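You operate a simulated robot arm through the tools that you are given. There is no shell and no other tool. Be economical: measure what you need, move in short steps, check, and stop when the job is done.

Carry out the task below with a simulated robot arm. There is one attempt and no reset: what you move stays moved.

## Task
Take the red plug and put it on top of the carton on the right granite. Then fetch the bracket from the right granite and set it on the far granite. Then put one of the drilled blocks from the right granite on the white card there. Then put the bin on the right granite away on the lower shelf of the tall cabinet. Then close the upper bench drawer. Then push the lower bench drawer shut. Then press the blue down button three times. Then pull the desk drawer open. The order counts. Set down upright: red plug.

The check looks at the end state, three seconds after you hand in, the way a careful person would. Anything else that was tipped, shoved, dropped, spilled or broken makes it a failure.

## Robot
A 7-joint arm with a two-finger parallel gripper on a trunk, on a base that drives. Base frame: it is fixed to the floor where the robot stands at the start and does not move with it; the origin is under the middle of the robot, x ahead of it, y to its left, z up; the surface under the hand at the start is at about z = 0.71. Lengths are in m, angles in rad, forces in N, time in s.
With the tool pointing down near the work surface it reaches from about 0.3 to 0.72 m from the robot's upright axis, wherever it stands. Its first joint turns from -2.496 to 2.496 rad. Places, roughly: bin (16x24x13 cm) [2.2, -1.1, 0.7]; blue down button [4.3, -3.5, 1.4]; bracket [1.5, -0.75, 0.75]; card [2, -1, 0.75]; carton (30x22x9 cm) [0.6, -0.4, 0.8]; desk drawer [-4, -4.7, 0.7]; drilled block [2, -1, 0.75]; far granite [-2, 0.2, 0.7]; lower bench drawer [3.5, -3.8, 0.6]; lower shelf of the tall cabinet [-5.1, -4.4, 1.3]; red plug (4x4x7 cm) [0.6, 0, 0.7]; upper bench drawer [3.6, -3.9, 0.7]. Payload 3 kg.
The tool frame sits at the grasp point between the pads (the TCP): z along the fingers, y along the line on which they close. The tips reach 0.03 m beyond it. The gripper opens to 0.094 m. The fingers are 0.028 m wide and 0.01 m thick; the gripper's body (0.05 by 0.096 m) begins 0.055 m behind the TCP.
Orientation is that of the tool frame in the base frame, as a unit quaternion [x, y, z, w]. With the fingers straight down and closing along the base's y, the tool's x points along the base's -x, its y along +y and its z along -z.

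## Interface
- The arm moves only by the tool apply_moves. Its argument "targets" is text: rows parted by semicolons, each of 7 numbers parted by spaces: the turn, a rotation vector about the tool's x, y, z in units of 4 degrees (1.0 is 4 degrees), then the shift along the tool's x, y, z in units of 25 mm (1.0 is 25 mm), then the opening, from 0 (shut) to 1 (fully open). In form: rx ry rz dx dy dz grip; .... A call has 1 to 10 rows; each row shifts and turns the commanded pose from where the row before left it, along the tool's axes as they then stand. A call with a number of a shift or a turn outside -1 to 1 is refused whole. A row lasts 0.2 s, in which the tool goes at most 0.05 m and 0.15 rad; a call with a longer step from one row to the next is refused whole, and so is a gripper value outside its range. A pose out of reach is approached as far as the arm can. The call stops where the force on the tool passes 40 N (or 10 N more than at its start, if that is more) or the arm is blocked; 0.2 s more then pass. The fingers move at their own pace (about 0.045 m/s each) and stop on an object; they squeeze with about 31 N. The grip force told is the motor's: it shows also when the fingers shut on nothing. Time passes only in rows, and 0.2 s behind the last, so rows that do not move let the fingers close. The reply holds the time, the measured pose of the TCP, the force on the tool along the base axes, the opening and the grip force, in the units named above and with some noise, with the torque about the TCP (base axes, N m) and any sound that the robot's microphone picked up, and new pictures: "views" is both (left out), scene, wrist or none.
- Cameras (640 x 400 px; columns grow to the right, rows downward): "scene" is now at [0.0369, 0.0886, 1.7024]; the picture's right is [-0.65, -0.76, 0.00], its down [-0.57, 0.49, -0.66] and it looks along [0.50, -0.43, -0.75] (base axes); focal length 282 px, centre (320, 200). "wrist" rides on the gripper at [0.076, 0.014, -0.102] in the tool frame; the picture's right is [-0.18, 0.98, 0.00], its down [-0.75, -0.14, -0.64] and it looks along [-0.63, -0.12, 0.77] (tool axes); focal length 243 px, centre (320, 200). There is no depth. A picture from a camera that has moved, and an enlarged one, comes with that camera's place and axes in the base frame and with its lens.
- raise_lower(by): slides the trunk up (or, below 0, down) by that many m; the arm and the scene camera ride with it, the base frame stays. It gives what a move gives, with no picture.
- base_move(legs): drives the robot by 1 to 6 legs, each [ahead, left, turn to the left] in m, m and rad, along the robot's own axes; the way and the turn of a leg run together, so that a leg with both is an arc; at most 1.5 m and 3.142 rad a leg. The arm and the cameras ride along, it lands a little off, and it stops where it bumps. It gives what a move gives, and a new picture of the scene camera.
- turn_head(pan, tilt): turns the head with the scene camera to pan (to the left, within 2.496 rad either way) and tilt (down, from -0.506 to 1.204), counted from straight ahead of the robot. It gives what a move gives, and a new picture of the scene camera.
- close_up(camera, box): a new picture of the part [left, top, right, bottom] of that camera's present view, enlarged. It takes no simulated time.
- close_job(): hands the job in; it is judged then, once.

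Work in short steps. Places have to be worked out from the pictures, the camera data and where the tool is seen: move nearer, look again, correct. Check each grasp and each placing, and mend what went wrong. You have 186 turns and 260 pictures in all, those below and enlarged ones among them. Open the gripper and draw the arm clear of the work before you hand the job in, unless the task says otherwise; then end with one line.

The tools are called after ">>>" as name(argument=value, ...) on one line, values as JSON. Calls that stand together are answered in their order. apply_moves: Moves the arm, as the interface text tells. Its arguments: {"type":"object","properties":{"targets":{"type":"string"},"views":{"type":"string","enum":["both","scene","wrist","none"]}},"required":["targets"]} The other tools are called the same way: raise_lower (by) slides the trunk up or down; base_move (legs) drives the base; turn_head (pan, tilt) turns the head that bears the scene camera; close_up (camera, box) takes an enlarged picture of a part of a camera's view; close_job () hands the job in.

At the start:

```text
t: 0.0
ee_pos: [0.613, -0.2341, 1.0057]
tcp_rot: [0.0, 1.0, 0.001, -0.001]
ft_force: [-0.4, 0.6, 0.0]
torque: [-0.01, 0.04, 0.02]
width: 0.094
grip_force: 0.1
trunk travel left (down, up): [-0.15, 0.24]
robot x, y, heading: [-0.0013, 0.0028, 0.0]
head pan, tilt: [-0.71, 0.848]
```

scene: 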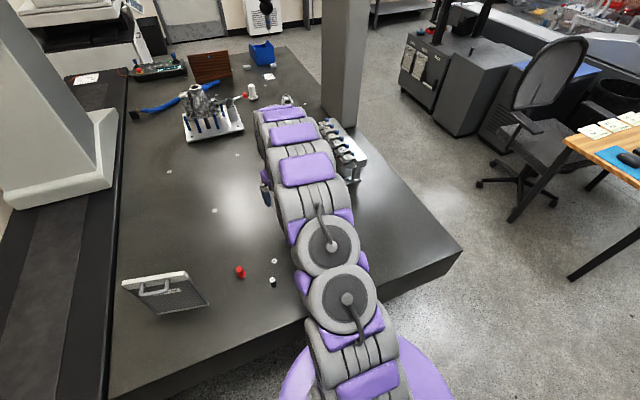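
wrist: 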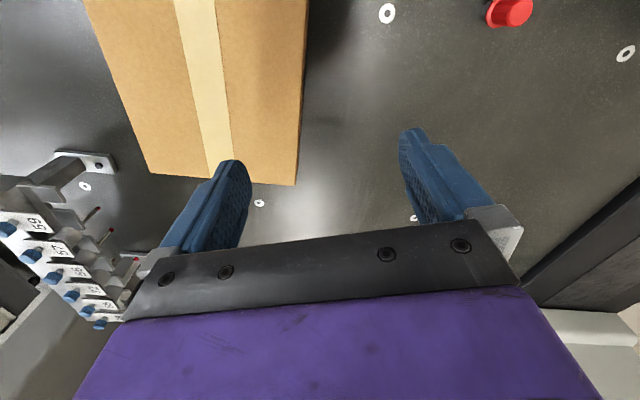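

The plug shows near (0.595, -0.005) in both views and the carton's centre is near (0.58, -0.37). I move the open gripper over the plug, staying high.

>>> apply_moves(targets="0 0 0 0.07 0.92 0.2 1;0 0 0 0.07 0.92 0.2 1;0 0 0 0.07 0.92 0.2 1;0 0 0 0.07 0.92 0.2 1;0 0 0 0.07 0.92 0.2 1;0 0 0 0.07 0.92 0.2 1;0 0 0 0.07 0.92 0.2 1;0 0 0 0.07 0.92 0.2 1;0 0 0 0.07 0.92 0.2 1;0 0 0 0.07 0.92 0.2 1")

```text
t: 2.2
ee_pos: [0.5929, -0.0029, 0.9556]
tcp_rot: [0.001, 1.0, -0.001, 0.0]
ft_force: [-0.4, 0.4, 0.2]
torque: [-0.01, -0.03, -0.03]
width: 0.094
grip_force: 0.0
trunk travel left (down, up): [-0.15, 0.24]
robot x, y, heading: [0.0013, -0.0001, 0.001]
head pan, tilt: [-0.71, 0.848]
camera scene: at [0.0369, 0.0924, 1.7022], right [-0.65, -0.76, 0.0], down [-0.57, 0.49, -0.66], along [0.5, -0.43, -0.75], focal length 282 px, centre (320, 200)
camera wrist: at [0.5173, 0.0119, 1.0589], right [0.18, 0.98, 0.0], down [0.75, -0.14, 0.64], along [0.63, -0.12, -0.77], focal length 243 px, centre (320, 200)
```

scene: 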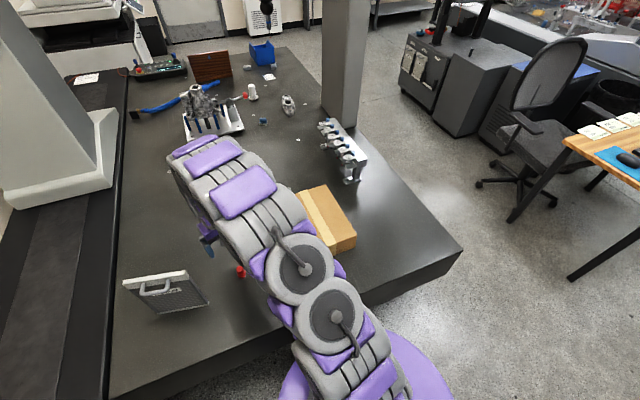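
wrist: 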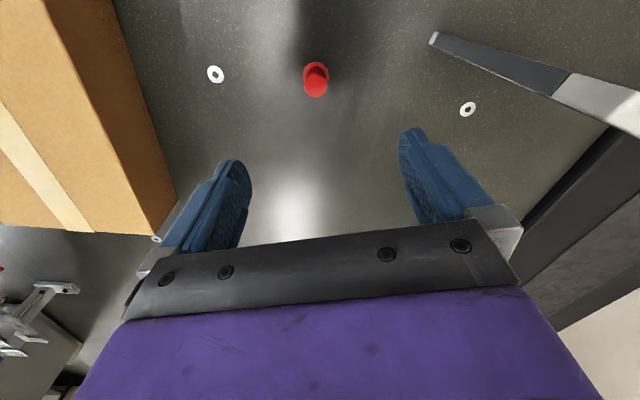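

The plug lies ahead between the fingers; I enlarge to see its shape.

>>> close_up(camera="wrist", box=[266, 40, 366, 120])

```text
5.00 times, centred on (316, 80) of wrist
camera zoom: at [0.5173, 0.0119, 1.0589], right [0.18, 0.98, 0.0], down [0.75, -0.14, 0.64], along [0.63, -0.12, -0.77], focal length 1213 px, centre (340, 800)
```

zoom: 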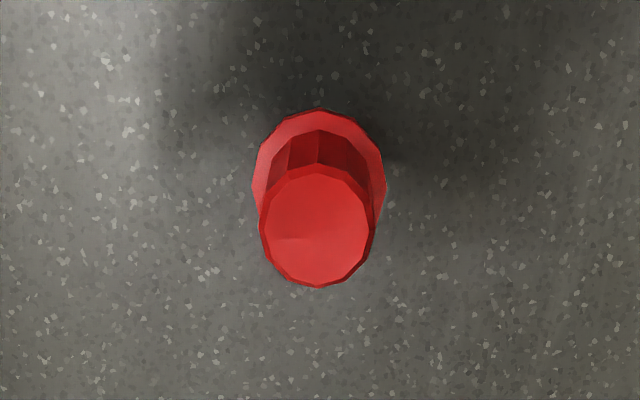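

The plug has a foot flange and a narrower neck, centred at about (0.590, -0.0075). I go down to z≈0.757 and shut on the neck.

>>> apply_moves(targets="0 0 0 0.12 -0.18 1 1;0 0 0 0 0 1 1;0 0 0 0 0 1 1;0 0 0 0 0 1 1;0 0 0 0 0 1 1;0 0 0 0 0 1 1;0 0 0 0 0 1 1;0 0 0 0 0 0.9 1", views="wrist")

>>> apply_moves(targets="0 0 0 0 0 0 0;0 0 0 0 0 0 0;0 0 0 0 0 0 0;0 0 0 0 0 0 0;0 0 0 0 0 0 0", views="wrist")

```text
t: 4.0
ee_pos: [0.5902, -0.0061, 0.76]
tcp_rot: [0.001, 1.0, 0.0, 0.0]
ft_force: [-0.2, 0.0, -1.1]
torque: [-0.03, -0.05, 0.02]
width: 0.094
grip_force: 0.2
trunk travel left (down, up): [-0.15, 0.24]
robot x, y, heading: [0.0006, 0.0009, -0.001]
head pan, tilt: [-0.71, 0.848]
camera wrist: at [0.5143, 0.0074, 0.8619], right [0.18, 0.98, 0.0], down [0.75, -0.14, 0.64], along [0.63, -0.12, -0.77], focal length 243 px, centre (320, 200)
```

wrist: 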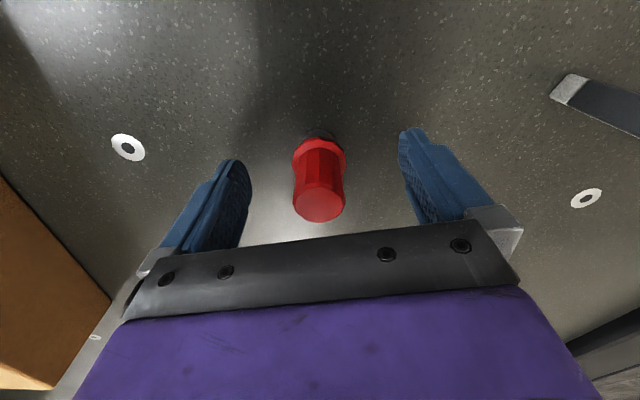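

```text
t: 5.2
ee_pos: [0.5903, -0.0062, 0.7584]
tcp_rot: [-0.001, 1.0, 0.0, 0.001]
ft_force: [0.7, 0.2, -0.6]
torque: [0.01, -0.04, -0.04]
width: 0.0322
grip_force: 31.2
trunk travel left (down, up): [-0.15, 0.24]
robot x, y, heading: [0.0031, -0.0039, 0.001]
head pan, tilt: [-0.71, 0.848]
camera wrist: at [0.5137, 0.0074, 0.862], right [0.18, 0.98, 0.0], down [0.75, -0.14, 0.64], along [0.63, -0.12, -0.77], focal length 243 px, centre (320, 200)
```

wrist: 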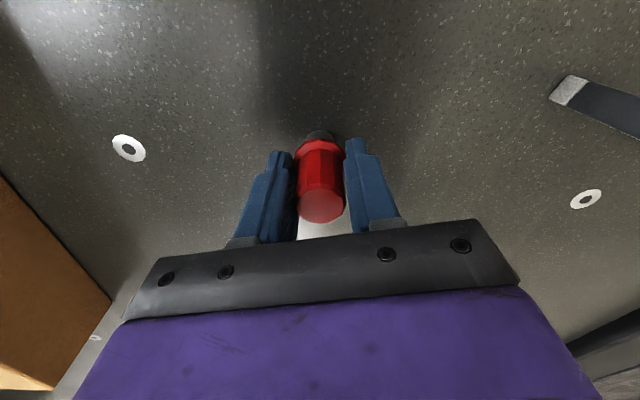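

The neck is held (32 mm). I lift and carry it over the carton.

>>> apply_moves(targets="0 0 0 0 0 -1 0;0 0 0 0 0 -1 0;0 0 0 0 0 -1 0;0 0 0 0 0 -1 0;0 0 0 0 0 -1 0;0 0 0 0 0 -1 0;0 0 0 0 -1 -0.5 0;0 0 0 0 -1 0 0;0 0 0 0 -1 0 0;0 0 0 0 -1 0 0", views="none")

>>> apply_moves(targets="0 0 0 0 -1 0 0;0 0 0 0 -1 0 0;0 0 0 0 -1 0 0;0 0 0 0 -1 0 0;0 0 0 0 -1 0 0;0 0 0 0 -1 0 0;0 0 0 0 -1 0 0;0 0 0 0 -1 0 0;0 0 0 0.3 -1 0 0;0 0 0 0.3 -1 0 0")

```text
t: 7.4
ee_pos: [0.5904, -0.1089, 0.92]
tcp_rot: [0.0, 1.0, 0.001, 0.001]
ft_force: [-0.1, 0.6, -1.3]
torque: [-0.01, -0.03, 0.0]
width: 0.0321
grip_force: 31.0
trunk travel left (down, up): [-0.15, 0.24]
robot x, y, heading: [-0.0008, -0.0004, 0.002]
head pan, tilt: [-0.71, 0.848]
```

```text
t: 9.6
ee_pos: [0.5741, -0.359, 0.9211]
tcp_rot: [0.001, 1.0, 0.002, 0.0]
ft_force: [-0.4, 0.2, -1.2]
torque: [0.0, 0.0, -0.01]
width: 0.032
grip_force: 30.9
trunk travel left (down, up): [-0.15, 0.24]
robot x, y, heading: [0.0034, -0.0015, -0.001]
head pan, tilt: [-0.71, 0.848]
camera scene: at [0.037, 0.0859, 1.7025], right [-0.65, -0.76, 0.0], down [-0.57, 0.49, -0.66], along [0.5, -0.43, -0.75], focal length 282 px, centre (320, 200)
camera wrist: at [0.4992, -0.3458, 1.0241], right [0.18, 0.98, 0.0], down [0.75, -0.14, 0.64], along [0.63, -0.12, -0.77], focal length 243 px, centre (320, 200)
```

scene: 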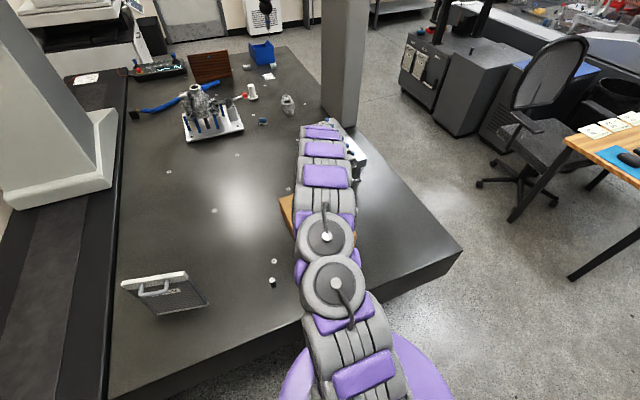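
wrist: 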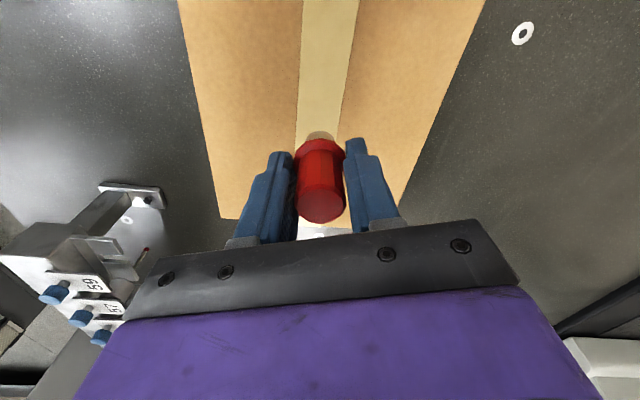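

The plug is over the tape line at the carton's middle. I lower to just above its top, then creep until contact.

>>> apply_moves(targets="0 0 0 0 0 1 0;0 0 0 0 0 1 0;0 0 0 0 0 0.4 0;0 0 0 0 0 0 0", views="wrist")

>>> apply_moves(targets="0 0 0 0 0 0.1 0;0 0 0 0 0 0.1 0;0 0 0 0 0 0.1 0", views="none")

```text
t: 10.6
ee_pos: [0.5753, -0.3595, 0.8608]
tcp_rot: [0.001, 1.0, 0.001, 0.001]
ft_force: [-0.2, 0.3, -1.3]
torque: [-0.04, 0.02, 0.02]
width: 0.0321
grip_force: 31.3
trunk travel left (down, up): [-0.15, 0.24]
robot x, y, heading: [0.0014, 0.0011, 0.0]
head pan, tilt: [-0.71, 0.848]
camera wrist: at [0.499, -0.3454, 0.9641], right [0.18, 0.98, 0.0], down [0.75, -0.14, 0.64], along [0.63, -0.12, -0.77], focal length 243 px, centre (320, 200)
```

wrist: 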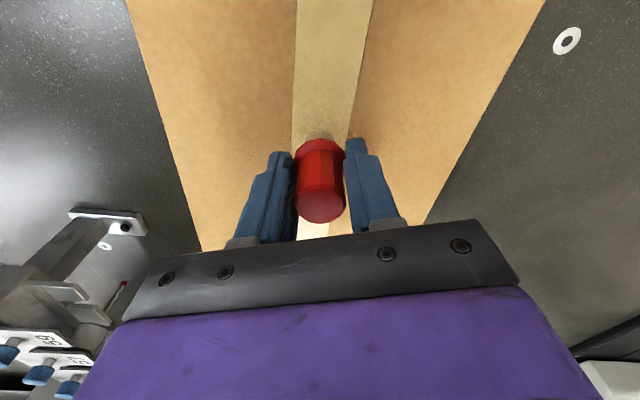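

```text
t: 11.4
ee_pos: [0.5748, -0.3574, 0.8538]
tcp_rot: [0.0, 1.0, 0.001, 0.0]
ft_force: [-0.8, -0.5, -1.5]
torque: [-0.01, 0.01, 0.01]
width: 0.032
grip_force: 30.7
trunk travel left (down, up): [-0.15, 0.24]
robot x, y, heading: [-0.0002, 0.0017, -0.002]
head pan, tilt: [-0.71, 0.848]
```

No contact yet; I creep further.

>>> apply_moves(targets="0 0 0 0 0 0.08 0;0 0 0 0 0 0.08 0;0 0 0 0 0 0 0", views="none")

>>> apply_moves(targets="0 0 0 0 0 0.06 0;0 0 0 0 0 0 0", views="none")

```text
t: 12.2
ee_pos: [0.5751, -0.3597, 0.8493]
tcp_rot: [0.0, 1.0, 0.001, 0.0]
ft_force: [0.4, 0.3, -1.8]
torque: [0.01, 0.02, 0.01]
width: 0.0321
grip_force: 30.2
trunk travel left (down, up): [-0.15, 0.24]
robot x, y, heading: [-0.0031, -0.0013, -0.003]
head pan, tilt: [-0.71, 0.848]
```

```text
t: 12.8
ee_pos: [0.5741, -0.3583, 0.8487]
tcp_rot: [-0.001, 1.0, 0.0, 0.002]
ft_force: [-1.2, -0.2, 6.4]
torque: [-0.03, 0.08, 0.0]
width: 0.0319
grip_force: 30.8
trunk travel left (down, up): [-0.15, 0.24]
robot x, y, heading: [-0.0031, -0.0023, -0.003]
head pan, tilt: [-0.71, 0.848]
```

Contact is felt (+8 N). I open, then lift straight away.

>>> apply_moves(targets="0 0 0 0 0 0 0.5;0 0 0 0 0 0 0.7;0 0 0 0 0 0 1;0 0 0 0 0 0 1;0 0 0 0 0 -1 1;0 0 0 0 0 -1 1;0 0 0 0 0 -1 1;0 0 0 0 0 -1 1;0 0 0 0 0 -1 1;0 0 0 0 0 -1 1")

```text
t: 15.0
ee_pos: [0.5747, -0.3588, 0.9987]
tcp_rot: [0.0, 1.0, 0.0, 0.001]
ft_force: [-0.5, 0.7, 0.3]
torque: [-0.04, 0.0, 0.01]
width: 0.094
grip_force: 0.0
trunk travel left (down, up): [-0.15, 0.24]
robot x, y, heading: [-0.0022, -0.0011, 0.003]
head pan, tilt: [-0.71, 0.848]
camera scene: at [0.036, 0.0877, 1.7025], right [-0.65, -0.76, 0.0], down [-0.57, 0.49, -0.66], along [0.5, -0.43, -0.75], focal length 282 px, centre (320, 200)
camera wrist: at [0.4987, -0.3457, 1.1017], right [0.18, 0.98, 0.0], down [0.75, -0.14, 0.64], along [0.63, -0.12, -0.77], focal length 243 px, centre (320, 200)
```

scene: 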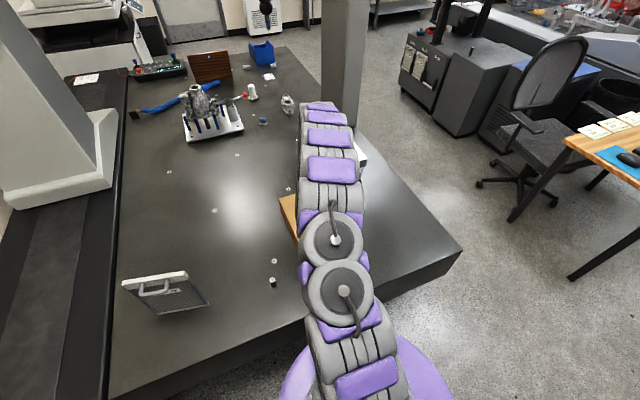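
wrist: 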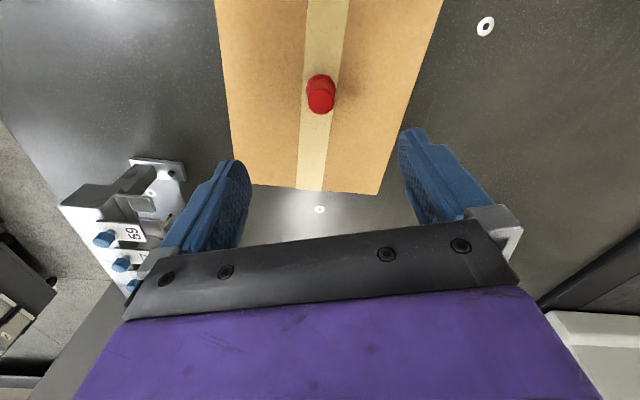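

The plug stands upright on the carton. Next I draw the arm in and up, and look around toward the right side of the granite for a driving route.

>>> apply_moves(targets="0 0 0 1 0.9 -0.5 0.3;0 0 0 1 0.9 -0.5 0.3;0 0 0 1 0.9 -0.5 0.3;0 0 0 1 0.9 -0.5 0.3;0 0 0 1 0.9 -0.5 0.3;0 0 0 1 0.9 -0.5 0.3;0 0 0 1 0.9 -0.5 0.3;0 0 0 1 0.9 -0.5 0.3", views="none")

>>> turn_head(pan=-0.9, tilt=0.45)

>>> turn_head(pan=0.1, tilt=0.1)

```text
t: 16.8
ee_pos: [0.3741, -0.1763, 1.0976]
tcp_rot: [0.001, 1.0, 0.0, 0.002]
ft_force: [0.7, -0.8, 0.0]
torque: [-0.02, 0.0, 0.03]
width: 0.0286
grip_force: 0.1
trunk travel left (down, up): [-0.15, 0.24]
robot x, y, heading: [0.0017, 0.0034, -0.0]
head pan, tilt: [-0.71, 0.848]
```

```text
t: 17.7
ee_pos: [0.3742, -0.1781, 1.0976]
tcp_rot: [0.001, 1.0, 0.0, 0.001]
ft_force: [0.3, -0.6, 0.2]
torque: [0.01, 0.0, 0.02]
width: 0.0282
grip_force: 0.0
trunk travel left (down, up): [-0.15, 0.24]
robot x, y, heading: [0.0007, 0.0005, 0.002]
head pan, tilt: [-0.901, 0.45]
camera scene: at [0.0325, 0.0681, 1.7366], right [-0.78, -0.62, 0.0], down [-0.27, 0.34, -0.9], along [0.56, -0.7, -0.44], focal length 282 px, centre (320, 200)
```

scene: 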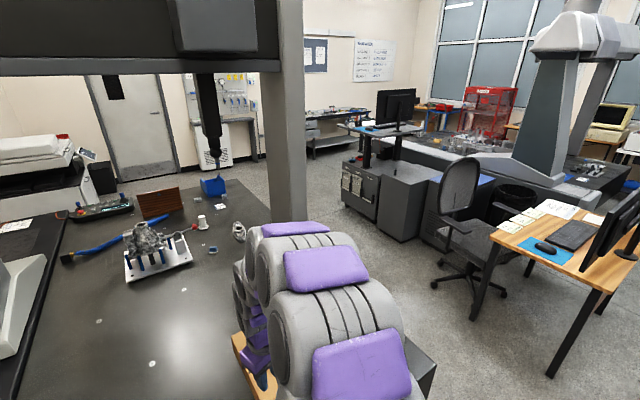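

```text
t: 18.9
ee_pos: [0.3751, -0.1781, 1.0969]
tcp_rot: [0.0, 1.0, 0.0, 0.001]
ft_force: [-0.3, 0.3, -0.2]
torque: [0.0, 0.01, -0.03]
width: 0.0283
grip_force: 0.2
trunk travel left (down, up): [-0.15, 0.24]
robot x, y, heading: [0.0008, -0.0004, -0.003]
head pan, tilt: [0.099, 0.099]
camera scene: at [0.067, 0.1495, 1.7693], right [0.1, -1.0, 0.0], down [-0.1, -0.01, -0.99], along [0.99, 0.1, -0.1], focal length 282 px, centre (320, 200)
```

scene: 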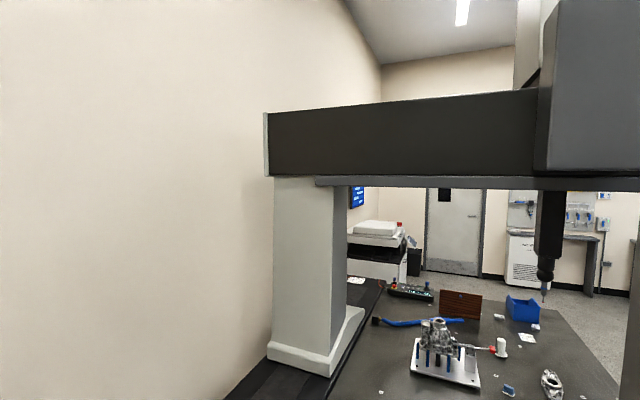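

This is a measuring machine with a bridge across the table; the right-hand aisle is clear. I back off, align with the granite's edge and drive around its near right corner.

>>> turn_head(pan=0.5, tilt=0.7)

>>> base_move(legs=[[-0.25, 0, 0], [0, 0, -0.305], [0, -1.1, 0], [1.2, 0, 0]])

```text
t: 19.9
ee_pos: [0.3753, -0.1783, 1.0968]
tcp_rot: [0.0, 1.0, 0.0, 0.001]
ft_force: [-0.3, -0.5, 0.1]
torque: [0.0, 0.01, 0.0]
width: 0.0281
grip_force: 0.1
trunk travel left (down, up): [-0.15, 0.24]
robot x, y, heading: [-0.0, -0.0004, -0.0]
head pan, tilt: [0.499, 0.7]
camera scene: at [0.05, 0.1812, 1.7146], right [0.48, -0.88, 0.0], down [-0.57, -0.31, -0.76], along [0.67, 0.37, -0.64], focal length 282 px, centre (320, 200)
```

scene: 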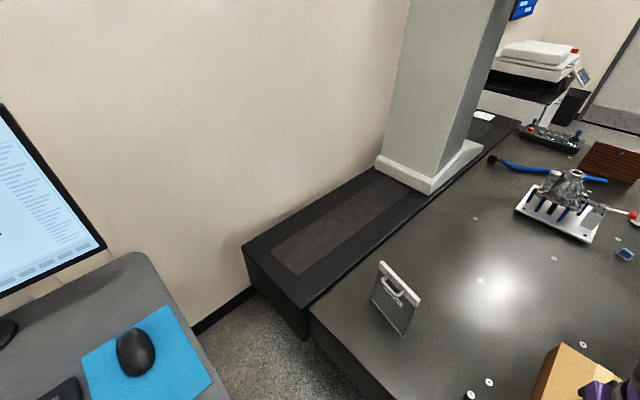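

```text
t: 33.7
ee_pos: [0.8696, -1.6962, 1.0981]
tcp_rot: [0.152, 0.988, 0.0, 0.0]
ft_force: [0.1, 0.2, -0.1]
torque: [-0.05, -0.03, 0.02]
width: 0.0281
grip_force: 0.1
trunk travel left (down, up): [-0.15, 0.24]
robot x, y, heading: [0.5667, -1.413, -0.303]
head pan, tilt: [0.499, 0.7]
camera scene: at [0.668, -1.2553, 1.7145], right [0.19, -0.98, 0.0], down [-0.63, -0.12, -0.76], along [0.75, 0.15, -0.65], focal length 282 px, centre (320, 200)
```

scene: 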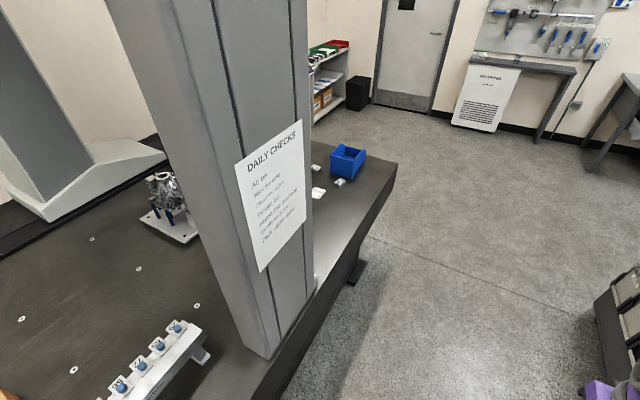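

I'm beside the table; the pillar stands on its edge ahead. I go past it and turn to face the table.

>>> base_move(legs=[[0.85, 0, 0], [0, 0, 1.571]])

>>> turn_head(pan=0, tilt=0.75)

```text
t: 42.0
ee_pos: [1.6505, -1.3588, 1.0986]
tcp_rot: [-0.597, 0.803, 0.0, 0.001]
ft_force: [-0.4, 0.4, -0.6]
torque: [0.03, 0.01, -0.01]
width: 0.028
grip_force: 0.1
trunk travel left (down, up): [-0.15, 0.24]
robot x, y, heading: [1.3745, -1.6659, 1.281]
head pan, tilt: [0.499, 0.7]
camera scene: at [1.2168, -1.5677, 1.7145], right [0.98, 0.21, 0.0], down [0.13, -0.63, -0.76], along [-0.16, 0.75, -0.65], focal length 282 px, centre (320, 200)
```

scene: 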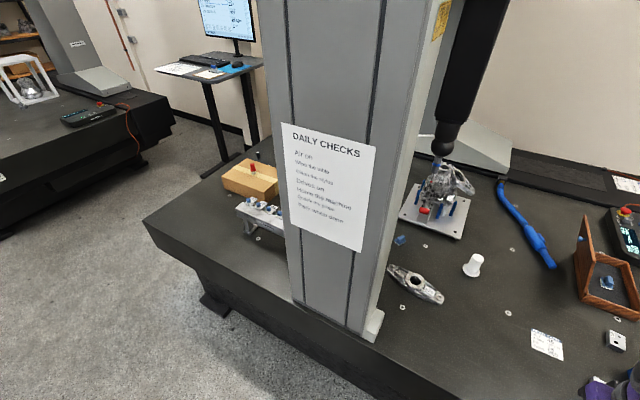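

```text
t: 42.9
ee_pos: [1.6512, -1.3586, 1.0976]
tcp_rot: [-0.597, 0.802, 0.0, 0.001]
ft_force: [0.3, -0.1, 0.5]
torque: [0.02, 0.01, 0.02]
width: 0.0281
grip_force: 0.1
trunk travel left (down, up): [-0.15, 0.24]
robot x, y, heading: [1.3758, -1.667, 1.283]
head pan, tilt: [0.0, 0.75]
camera scene: at [1.2581, -1.5714, 1.7103], right [0.96, -0.29, 0.0], down [-0.2, -0.65, -0.73], along [0.21, 0.7, -0.68], focal length 282 px, centre (320, 200)
```

scene: 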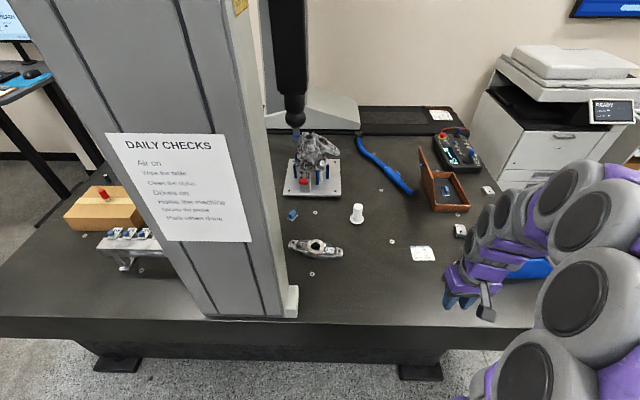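

The bracket is the small casting at about (1.456, -0.847). I enlarge it, and drive forward a bit to reach it.

>>> close_up(camera="scene", box=[266, 208, 366, 288])

>>> base_move(legs=[[0.17, 0, 0]])

```text
5.00 times, centred on (316, 248) of scene
camera zoom: at [1.2581, -1.5714, 1.7103], right [0.96, -0.29, 0.0], down [-0.2, -0.65, -0.73], along [0.21, 0.7, -0.68], focal length 1409 px, centre (340, -40)
```

zoom: 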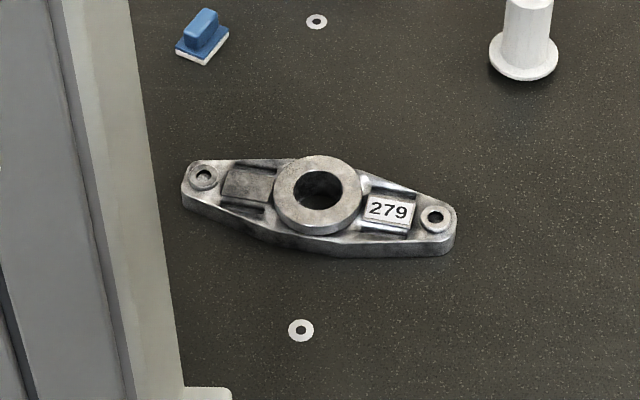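

```text
t: 44.4
ee_pos: [1.6991, -1.1963, 1.0964]
tcp_rot: [-0.597, 0.802, 0.0, 0.0]
ft_force: [0.1, 0.1, 0.2]
torque: [-0.01, 0.03, 0.02]
width: 0.0285
grip_force: 0.0
trunk travel left (down, up): [-0.15, 0.24]
robot x, y, heading: [1.4239, -1.4985, 1.278]
head pan, tilt: [0.0, 0.75]
camera scene: at [1.3077, -1.4077, 1.7102], right [0.96, -0.29, 0.0], down [-0.2, -0.65, -0.73], along [0.21, 0.7, -0.68], focal length 282 px, centre (320, 200)
```

scene: 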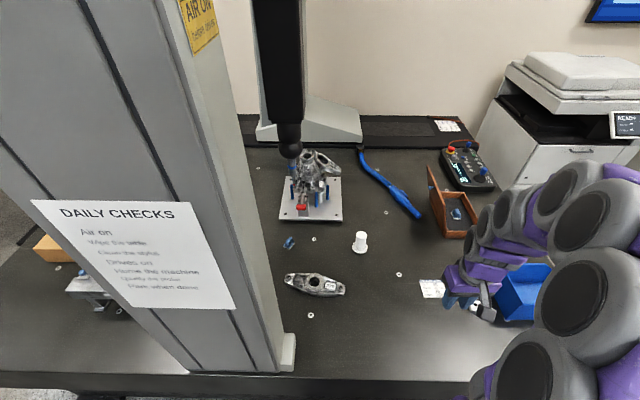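

The pillar is close to the arm's path, so I shift the base a little to the right for clearance before reaching.

>>> base_move(legs=[[0.025, -0.12, 0]])

```text
t: 45.6
ee_pos: [1.7882, -1.197, 1.1023]
tcp_rot: [-0.597, 0.802, -0.009, 0.009]
ft_force: [-0.6, 1.2, 0.2]
torque: [-0.08, -0.01, 0.03]
width: 0.0281
grip_force: 0.0
trunk travel left (down, up): [-0.15, 0.24]
robot x, y, heading: [1.5332, -1.5136, 1.28]
head pan, tilt: [0.0, 0.75]
camera scene: at [1.3727, -1.4023, 1.705], right [0.96, -0.29, 0.03], down [-0.18, -0.66, -0.73], along [0.23, 0.69, -0.68], focal length 282 px, centre (320, 200)
```

scene: 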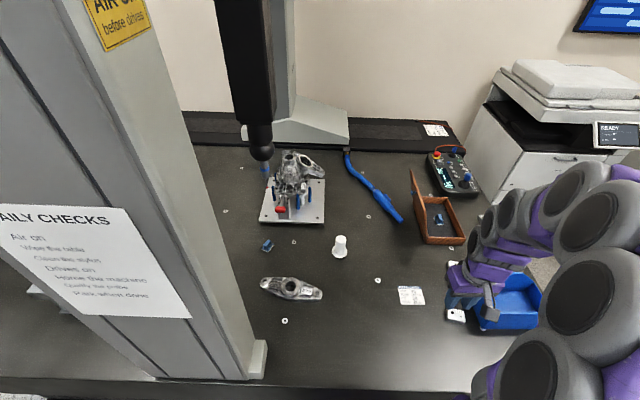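

Now I translate over the bracket with the gripper open.

>>> apply_moves(targets="0 0 0 -0.565 0.986 0.35 1;0 0 0 -0.565 0.986 0.35 1;0 0 0 -0.565 0.986 0.35 1;0 0 0 -0.565 0.986 0.35 1;0 0 0 -0.565 0.986 0.35 1;0 0 0 -0.565 0.986 0.35 1;0 0 0 -0.565 0.986 0.35 1;0 0 0 -0.565 0.986 0.35 1;0 0 0 -0.565 0.986 0.35 1;0 0 0 -0.565 0.986 0.35 1", views="none")

>>> apply_moves(targets="0 0 0 -0.565 0.986 0.35 1;0 0 0 -0.565 0.986 0.35 1;0 0 0 -0.565 0.986 0.35 1;0 0 0 -0.565 0.986 0.35 1;0 0 0 -0.565 0.986 0.35 1;0 0 0 -0.565 0.986 0.35 1;0 0 0 -0.565 0.986 0.35 1")

```text
t: 47.9
ee_pos: [1.6075, -0.9978, 1.0094]
tcp_rot: [-0.598, 0.801, -0.001, 0.003]
ft_force: [-1.0, 1.2, -0.5]
torque: [0.03, -0.05, 0.0]
width: 0.0941
grip_force: 0.0
trunk travel left (down, up): [-0.15, 0.24]
robot x, y, heading: [1.5307, -1.5124, 1.28]
head pan, tilt: [0.0, 0.75]
```

```text
t: 49.5
ee_pos: [1.4779, -0.8555, 0.9467]
tcp_rot: [-0.599, 0.801, 0.001, 0.001]
ft_force: [-0.8, -0.2, 0.3]
torque: [0.02, -0.02, 0.01]
width: 0.094
grip_force: 0.1
trunk travel left (down, up): [-0.15, 0.24]
robot x, y, heading: [1.5348, -1.5135, 1.276]
head pan, tilt: [0.0, 0.75]
camera scene: at [1.4172, -1.4134, 1.7098], right [0.96, -0.29, 0.0], down [-0.2, -0.66, -0.73], along [0.21, 0.7, -0.68], focal length 282 px, centre (320, 200)
camera wrist: at [1.4432, -0.9255, 1.0503], right [-0.89, 0.46, 0.0], down [0.35, 0.68, 0.64], along [0.29, 0.57, -0.76], focal length 243 px, centre (320, 200)
```

scene: 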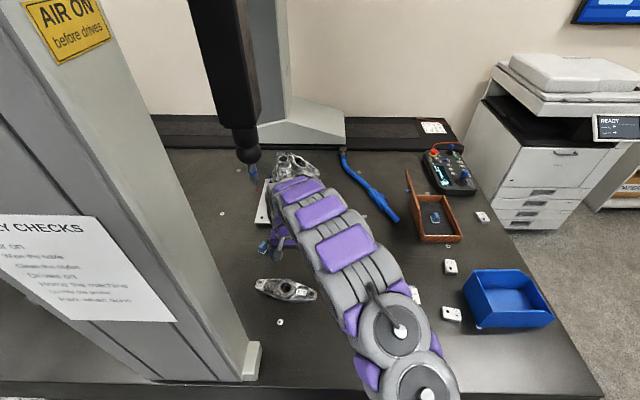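
wrist: 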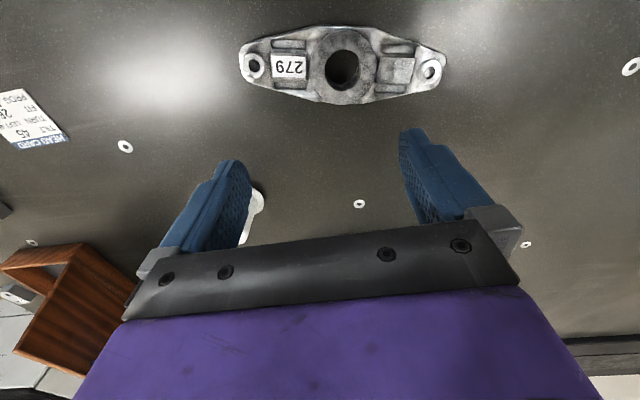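

From the wrist view the hub is at about (1.449, -0.858) with its long axis at -28°. I turn the gripper 78° so it closes across the short axis.

>>> apply_moves(targets="0 0 -0.98 0.11 0.11 0 1;0 0 -0.98 0.11 0.11 0 1;0 0 -0.98 0 0.1 0 1;0 0 -0.98 0 0.1 0 1;0 0 -0.98 0 0.1 0 1;0 0 -0.98 0 0.1 0 1;0 0 -0.98 0 0.1 0 1;0 0 -0.98 0 0.1 0 1;0 0 -0.98 0 0.1 0 1;0 0 -0.98 0 0.1 0 1", views="none")

>>> apply_moves(targets="0 0 -0.98 0 0 0 1;0 0 -0.98 0 0 0 1;0 0 -0.98 0 0 0 1;0 0 -0.98 0 0 0 1;0 0 -0.98 0 0 0 1;0 0 -0.98 0 0 0 1;0 0 -0.98 0 0 0 1;0 0 -0.98 0 0 0 1;0 0 -0.98 0 0 0 1;0 0 -0.98 0 0 0 1")

```text
t: 51.6
ee_pos: [1.4654, -0.8655, 0.9517]
tcp_rot: [0.832, -0.555, -0.005, 0.0]
ft_force: [0.3, 1.4, 1.0]
torque: [-0.07, 0.01, 0.01]
width: 0.0938
grip_force: 0.0
trunk travel left (down, up): [-0.15, 0.24]
robot x, y, heading: [1.5352, -1.5098, 1.28]
head pan, tilt: [0.0, 0.75]
```

```text
t: 53.9
ee_pos: [1.4583, -0.8646, 0.9506]
tcp_rot: [0.97, -0.243, -0.001, -0.002]
ft_force: [-1.1, 0.4, 0.1]
torque: [-0.02, -0.03, 0.0]
width: 0.0938
grip_force: 0.1
trunk travel left (down, up): [-0.15, 0.24]
robot x, y, heading: [1.5333, -1.5117, 1.278]
head pan, tilt: [0.0, 0.75]
camera scene: at [1.4175, -1.4146, 1.7098], right [0.96, -0.29, 0.0], down [-0.2, -0.66, -0.73], along [0.21, 0.7, -0.68], focal length 282 px, centre (320, 200)
camera wrist: at [1.5193, -0.913, 1.0533], right [-0.63, -0.78, 0.0], down [-0.6, 0.48, 0.65], along [-0.5, 0.41, -0.76], focal length 243 px, centre (320, 200)
```

scene: 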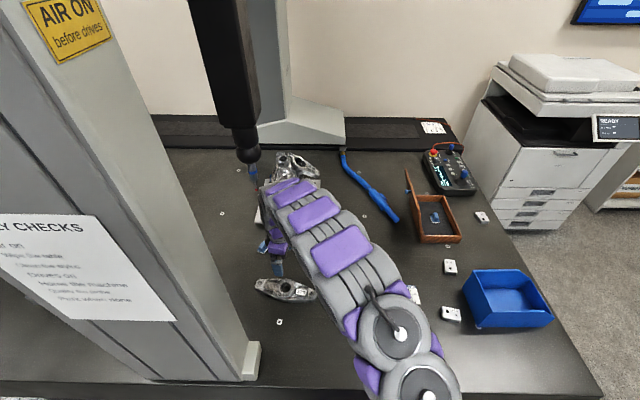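
wrist: 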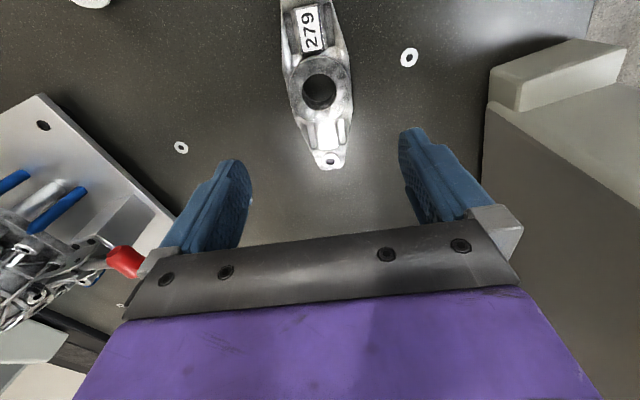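

Hub sits between the finger planes within a few mm. I descend to z≈0.80 first and look again.

>>> apply_moves(targets="0 0 0 0 0 1 1;0 0 0 0 0 1 1;0 0 0 0 0 1 1;0 0 0 0 0 1 1;0 0 0 0 0 1 1;0 0 0 0 0 0.7 1;0 0 0 0 0 0 1", views="wrist")

```text
t: 55.5
ee_pos: [1.4583, -0.8634, 0.806]
tcp_rot: [0.97, -0.243, -0.001, -0.002]
ft_force: [-0.4, -0.3, -0.2]
torque: [-0.02, 0.03, 0.0]
width: 0.0939
grip_force: 0.1
trunk travel left (down, up): [-0.15, 0.24]
robot x, y, heading: [1.5361, -1.511, 1.278]
head pan, tilt: [0.0, 0.75]
camera wrist: at [1.5191, -0.9124, 0.9103], right [-0.63, -0.78, 0.0], down [-0.6, 0.48, 0.65], along [-0.5, 0.41, -0.76], focal length 243 px, centre (320, 200)
```

wrist: 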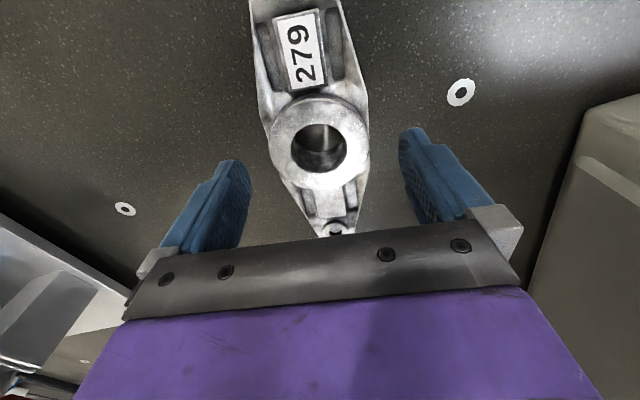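

Well centred. I finish the descent and close on the hub.

>>> apply_moves(targets="0 0 0 0 0 0.8 1;0 0 0 0 0 0.8 1;0 0 0 0 0 0.7 1;0 0 0 0 0 0 1;0 0 0 0 0 0 0;0 0 0 0 0 0 0;0 0 0 0 0 0 0", views="wrist")

```text
t: 57.0
ee_pos: [1.4595, -0.8612, 0.7495]
tcp_rot: [0.97, -0.244, -0.002, -0.003]
ft_force: [2.9, 5.8, 12.8]
torque: [-0.44, 0.09, -0.03]
width: 0.0732
grip_force: 31.1
trunk travel left (down, up): [-0.15, 0.24]
robot x, y, heading: [1.5383, -1.5129, 1.28]
head pan, tilt: [0.0, 0.75]
camera wrist: at [1.5199, -0.9118, 0.8537], right [-0.63, -0.78, 0.0], down [-0.6, 0.48, 0.65], along [-0.5, 0.41, -0.76], focal length 243 px, centre (320, 200)
```

wrist: 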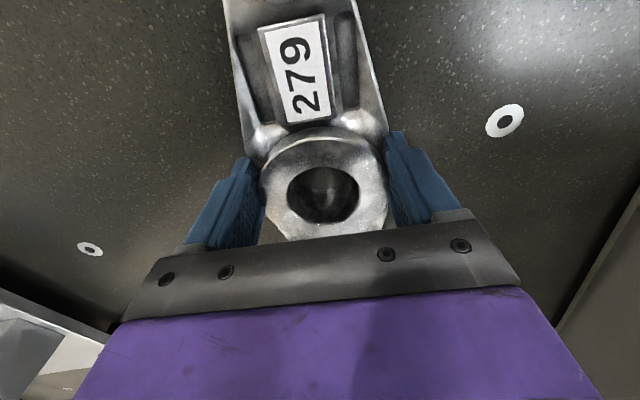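

Gripped on the hub at 73 mm. I lift to about 1.0.

>>> apply_moves(targets="0 0 0 0 0 -0.5 0;0 0 0 0 0 -1 0;0 0 0 0 0 -1 0;0 0 0 0 0 -1 0;0 0 0 0 0 -1 0;0 0 0 0 0 -1 0;0 0 0 0 0 -1 0;0 0 0 0 0 -1 0;0 0 0 0 0 -1 0;0 0 0 0 0 -1 0")

```text
t: 59.2
ee_pos: [1.4584, -0.8633, 0.9875]
tcp_rot: [0.97, -0.243, -0.001, 0.0]
ft_force: [1.1, -0.1, -4.4]
torque: [-0.04, -0.07, -0.01]
width: 0.073
grip_force: 31.1
trunk travel left (down, up): [-0.15, 0.24]
robot x, y, heading: [1.5353, -1.5146, 1.279]
head pan, tilt: [0.0, 0.75]
camera scene: at [1.4179, -1.4144, 1.7097], right [0.96, -0.29, 0.0], down [-0.2, -0.66, -0.73], along [0.21, 0.7, -0.68], focal length 282 px, centre (320, 200)
camera wrist: at [1.5194, -0.9132, 1.0904], right [-0.63, -0.78, 0.0], down [-0.6, 0.48, 0.65], along [-0.5, 0.41, -0.76], focal length 243 px, centre (320, 200)
```

scene: 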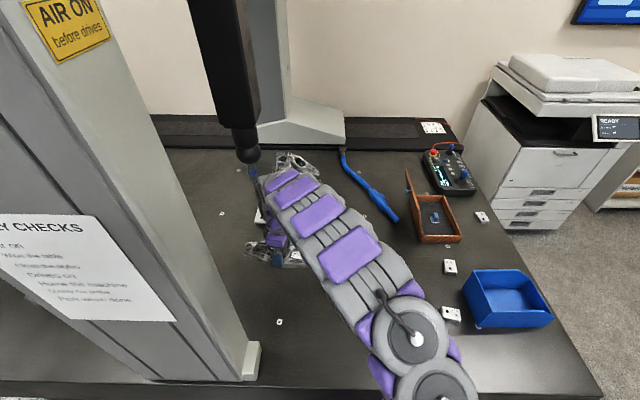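
wrist: 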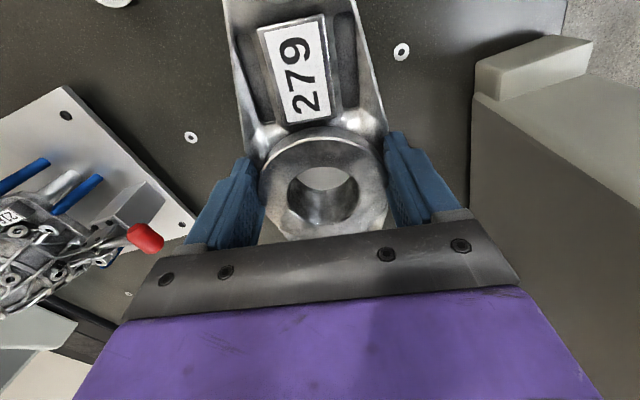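

The bracket is securely held. I shift right to clear the pillar, back away, then look.

>>> base_move(legs=[[0, -0.35, 0], [-0.3, 0, 0]])

>>> apply_moves(targets="0 0 0 0.35 0.94 -0.4 0;0 0 0 0.35 0.94 -0.4 0;0 0 0 0.35 0.94 -0.4 0;0 0 0 0.35 0.94 -0.4 0;0 0 0 0.35 0.94 -0.4 0;0 0 0 0.35 0.94 -0.4 0;0 0 0 0.35 0.94 -0.4 0;0 0 0 0.35 0.94 -0.4 0", views="scene")

```text
t: 63.2
ee_pos: [1.7083, -1.2529, 0.9872]
tcp_rot: [0.97, -0.244, -0.001, -0.002]
ft_force: [-0.7, -0.4, -4.4]
torque: [-0.01, -0.08, 0.02]
width: 0.0733
grip_force: 30.9
trunk travel left (down, up): [-0.15, 0.24]
robot x, y, heading: [1.7879, -1.9027, 1.276]
head pan, tilt: [0.0, 0.75]
camera scene: at [1.6625, -1.8025, 1.7093], right [0.96, -0.29, 0.01], down [-0.19, -0.66, -0.73], along [0.21, 0.7, -0.68], focal length 282 px, centre (320, 200)
```

scene: 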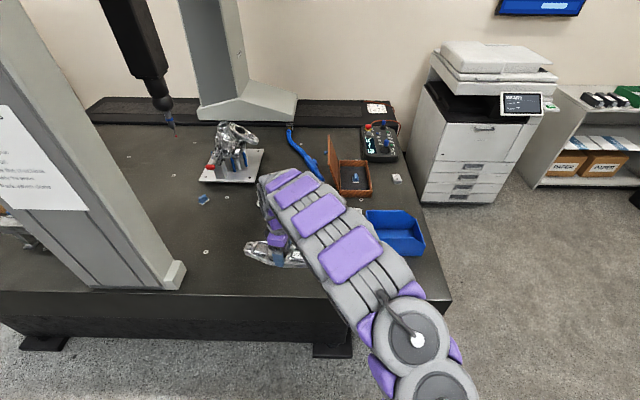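

```text
t: 65.0
ee_pos: [1.6859, -1.4568, 1.0708]
tcp_rot: [0.97, -0.244, -0.005, -0.004]
ft_force: [-0.2, -0.1, -4.5]
torque: [-0.01, -0.03, -0.01]
width: 0.073
grip_force: 30.8
trunk travel left (down, up): [-0.15, 0.24]
robot x, y, heading: [1.7846, -1.9045, 1.279]
head pan, tilt: [0.0, 0.75]
camera scene: at [1.6682, -1.807, 1.7099], right [0.96, -0.29, 0.0], down [-0.2, -0.65, -0.73], along [0.21, 0.7, -0.68], focal length 282 px, centre (320, 200)
```

scene: 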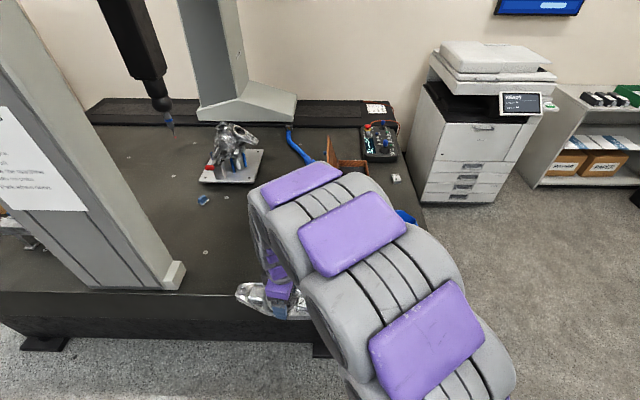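

I turn left to face along the aisle and look ahead.

>>> base_move(legs=[[0, 0, 1.557]])

>>> turn_head(pan=0.0, tilt=0.4)

```text
t: 69.2
ee_pos: [1.3396, -1.9968, 1.0686]
tcp_rot: [0.861, 0.509, -0.005, 0.001]
ft_force: [-0.6, -0.5, -5.2]
torque: [0.05, -0.06, -0.02]
width: 0.0733
grip_force: 30.8
trunk travel left (down, up): [-0.15, 0.24]
robot x, y, heading: [1.7858, -1.8983, 2.839]
head pan, tilt: [0.0, 0.75]
camera scene: at [1.6919, -2.02, 1.7098], right [0.3, 0.95, 0.0], down [0.65, -0.2, -0.73], along [-0.7, 0.22, -0.68], focal length 282 px, centre (320, 200)
```

scene: 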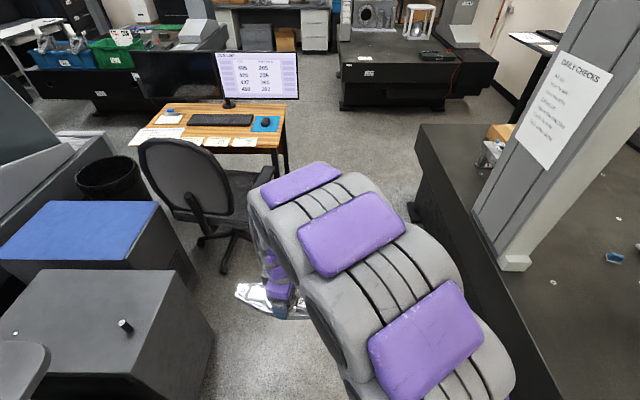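

```text
t: 70.0
ee_pos: [1.3401, -1.9964, 1.0696]
tcp_rot: [0.861, 0.508, -0.006, 0.0]
ft_force: [0.5, -0.4, -5.4]
torque: [0.05, -0.07, 0.01]
width: 0.073
grip_force: 30.6
trunk travel left (down, up): [-0.15, 0.24]
robot x, y, heading: [1.7848, -1.9018, 2.837]
head pan, tilt: [0.0, 0.4]
camera scene: at [1.6823, -2.0176, 1.7408], right [0.3, 0.95, 0.0], down [0.37, -0.12, -0.92], along [-0.88, 0.28, -0.39], focal length 282 px, centre (320, 200)
```

scene: 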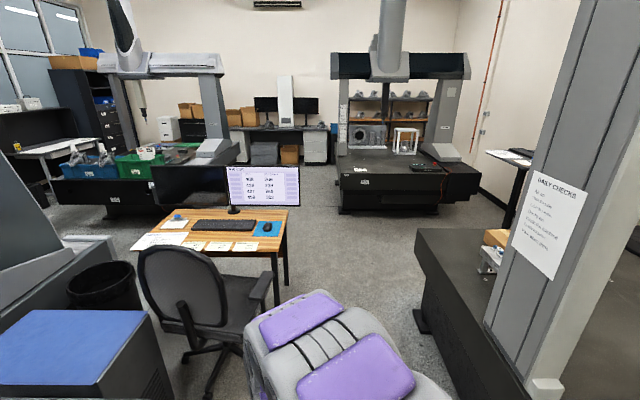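

The aisle is clear between the chair and the table, and the far granite is straight ahead. I drive along the aisle.

>>> base_move(legs=[[1.5, 0, 0], [0.55, 0, 0]])

```text
t: 78.6
ee_pos: [-0.2302, -1.4763, 1.067]
tcp_rot: [0.861, 0.508, 0.01, 0.003]
ft_force: [15.3, 5.9, -5.1]
torque: [0.17, -0.33, 0.98]
width: 0.0781
grip_force: 30.9
trunk travel left (down, up): [-0.15, 0.24]
robot x, y, heading: [0.2049, -1.3922, 2.818]
head pan, tilt: [0.0, 0.4]
stopped in leg 2: the force on the tool passed its limit at 92 N (the readings are from after the stop); the commanded pose is now the measured one
camera scene: at [0.1036, -1.5056, 1.7409], right [0.32, 0.95, 0.0], down [0.37, -0.12, -0.92], along [-0.87, 0.29, -0.39], focal length 282 px, centre (320, 200)
```

scene: 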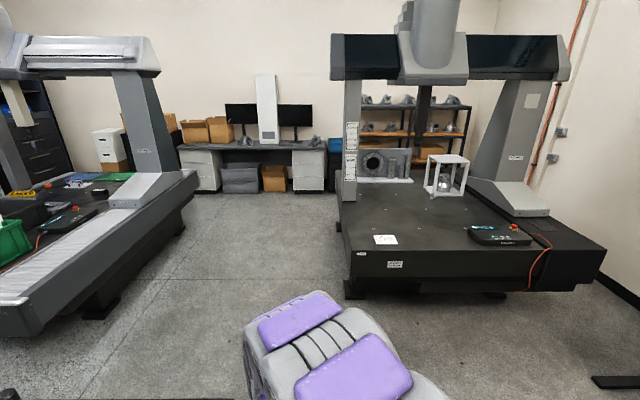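

The tool hit something, probably the desk's monitor. I look at both wrist and scene before moving.

>>> turn_head(pan=0.35, tilt=0.9)

>>> close_up(camera="wrist", box=[0, 0, 640, 400])

```text
t: 79.5
ee_pos: [-0.2303, -1.4736, 1.0672]
tcp_rot: [0.862, 0.507, 0.007, 0.004]
ft_force: [18.0, -0.6, -4.7]
torque: [0.09, -0.4, 1.48]
width: 0.0778
grip_force: 31.3
trunk travel left (down, up): [-0.15, 0.24]
robot x, y, heading: [0.2046, -1.3901, 2.817]
head pan, tilt: [0.351, 0.901]
camera scene: at [0.1176, -1.5338, 1.6982], right [-0.03, 1.0, 0.0], down [0.78, 0.02, -0.62], along [-0.62, -0.02, -0.78], focal length 282 px, centre (320, 200)
```

scene: 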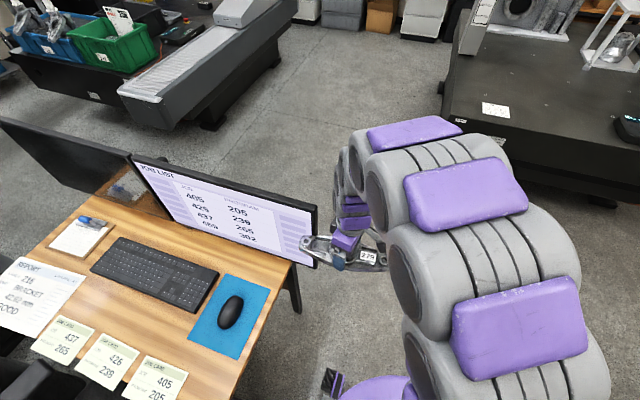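

```text
1.00 times, centred on (320, 200) of wrist (not enlarged: the box is as wide or as high as the picture)
camera zoom: at [-0.1823, -1.4148, 1.172], right [0.77, -0.64, 0.01], down [-0.5, -0.59, 0.63], along [-0.4, -0.49, -0.77], focal length 243 px, centre (320, 200)
```

zoom: 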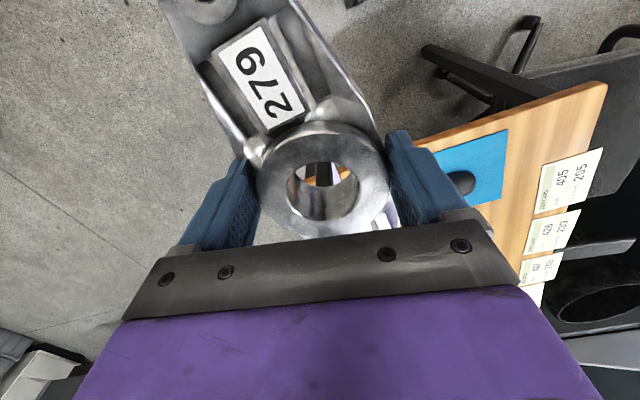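

The bracket's tip touched the monitor edge. Triangulating its corner before and after gives the same place within 2 mm, so it has not moved. I back off, then swing the arm to the right side before passing.

>>> base_move(legs=[[-0.2, 0, 0]])

>>> close_up(camera="wrist", box=[0, 0, 640, 400])

```text
t: 81.2
ee_pos: [-0.0405, -1.5377, 1.0677]
tcp_rot: [0.863, 0.506, 0.007, 0.005]
ft_force: [0.5, 0.2, -5.2]
torque: [0.09, 0.0, -0.01]
width: 0.0751
grip_force: 30.8
trunk travel left (down, up): [-0.15, 0.24]
robot x, y, heading: [0.3983, -1.4534, 2.817]
head pan, tilt: [0.351, 0.901]
camera scene: at [0.3054, -1.5989, 1.6979], right [-0.03, 1.0, 0.0], down [0.78, 0.02, -0.62], along [-0.62, -0.02, -0.78], focal length 282 px, centre (320, 200)
```

scene: 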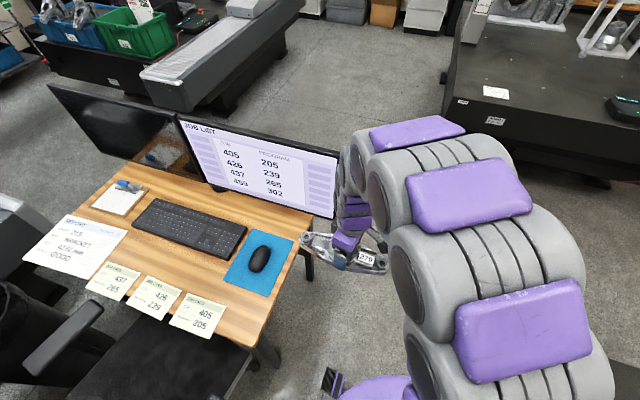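

```text
1.00 times, centred on (320, 200) of wrist (not enlarged: the box is as wide or as high as the picture)
camera zoom: at [0.0079, -1.4784, 1.1719], right [0.77, -0.64, 0.01], down [-0.5, -0.59, 0.63], along [-0.4, -0.49, -0.77], focal length 243 px, centre (320, 200)
```

zoom: 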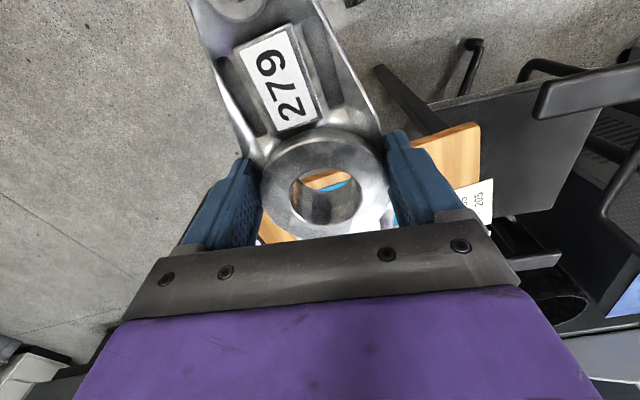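

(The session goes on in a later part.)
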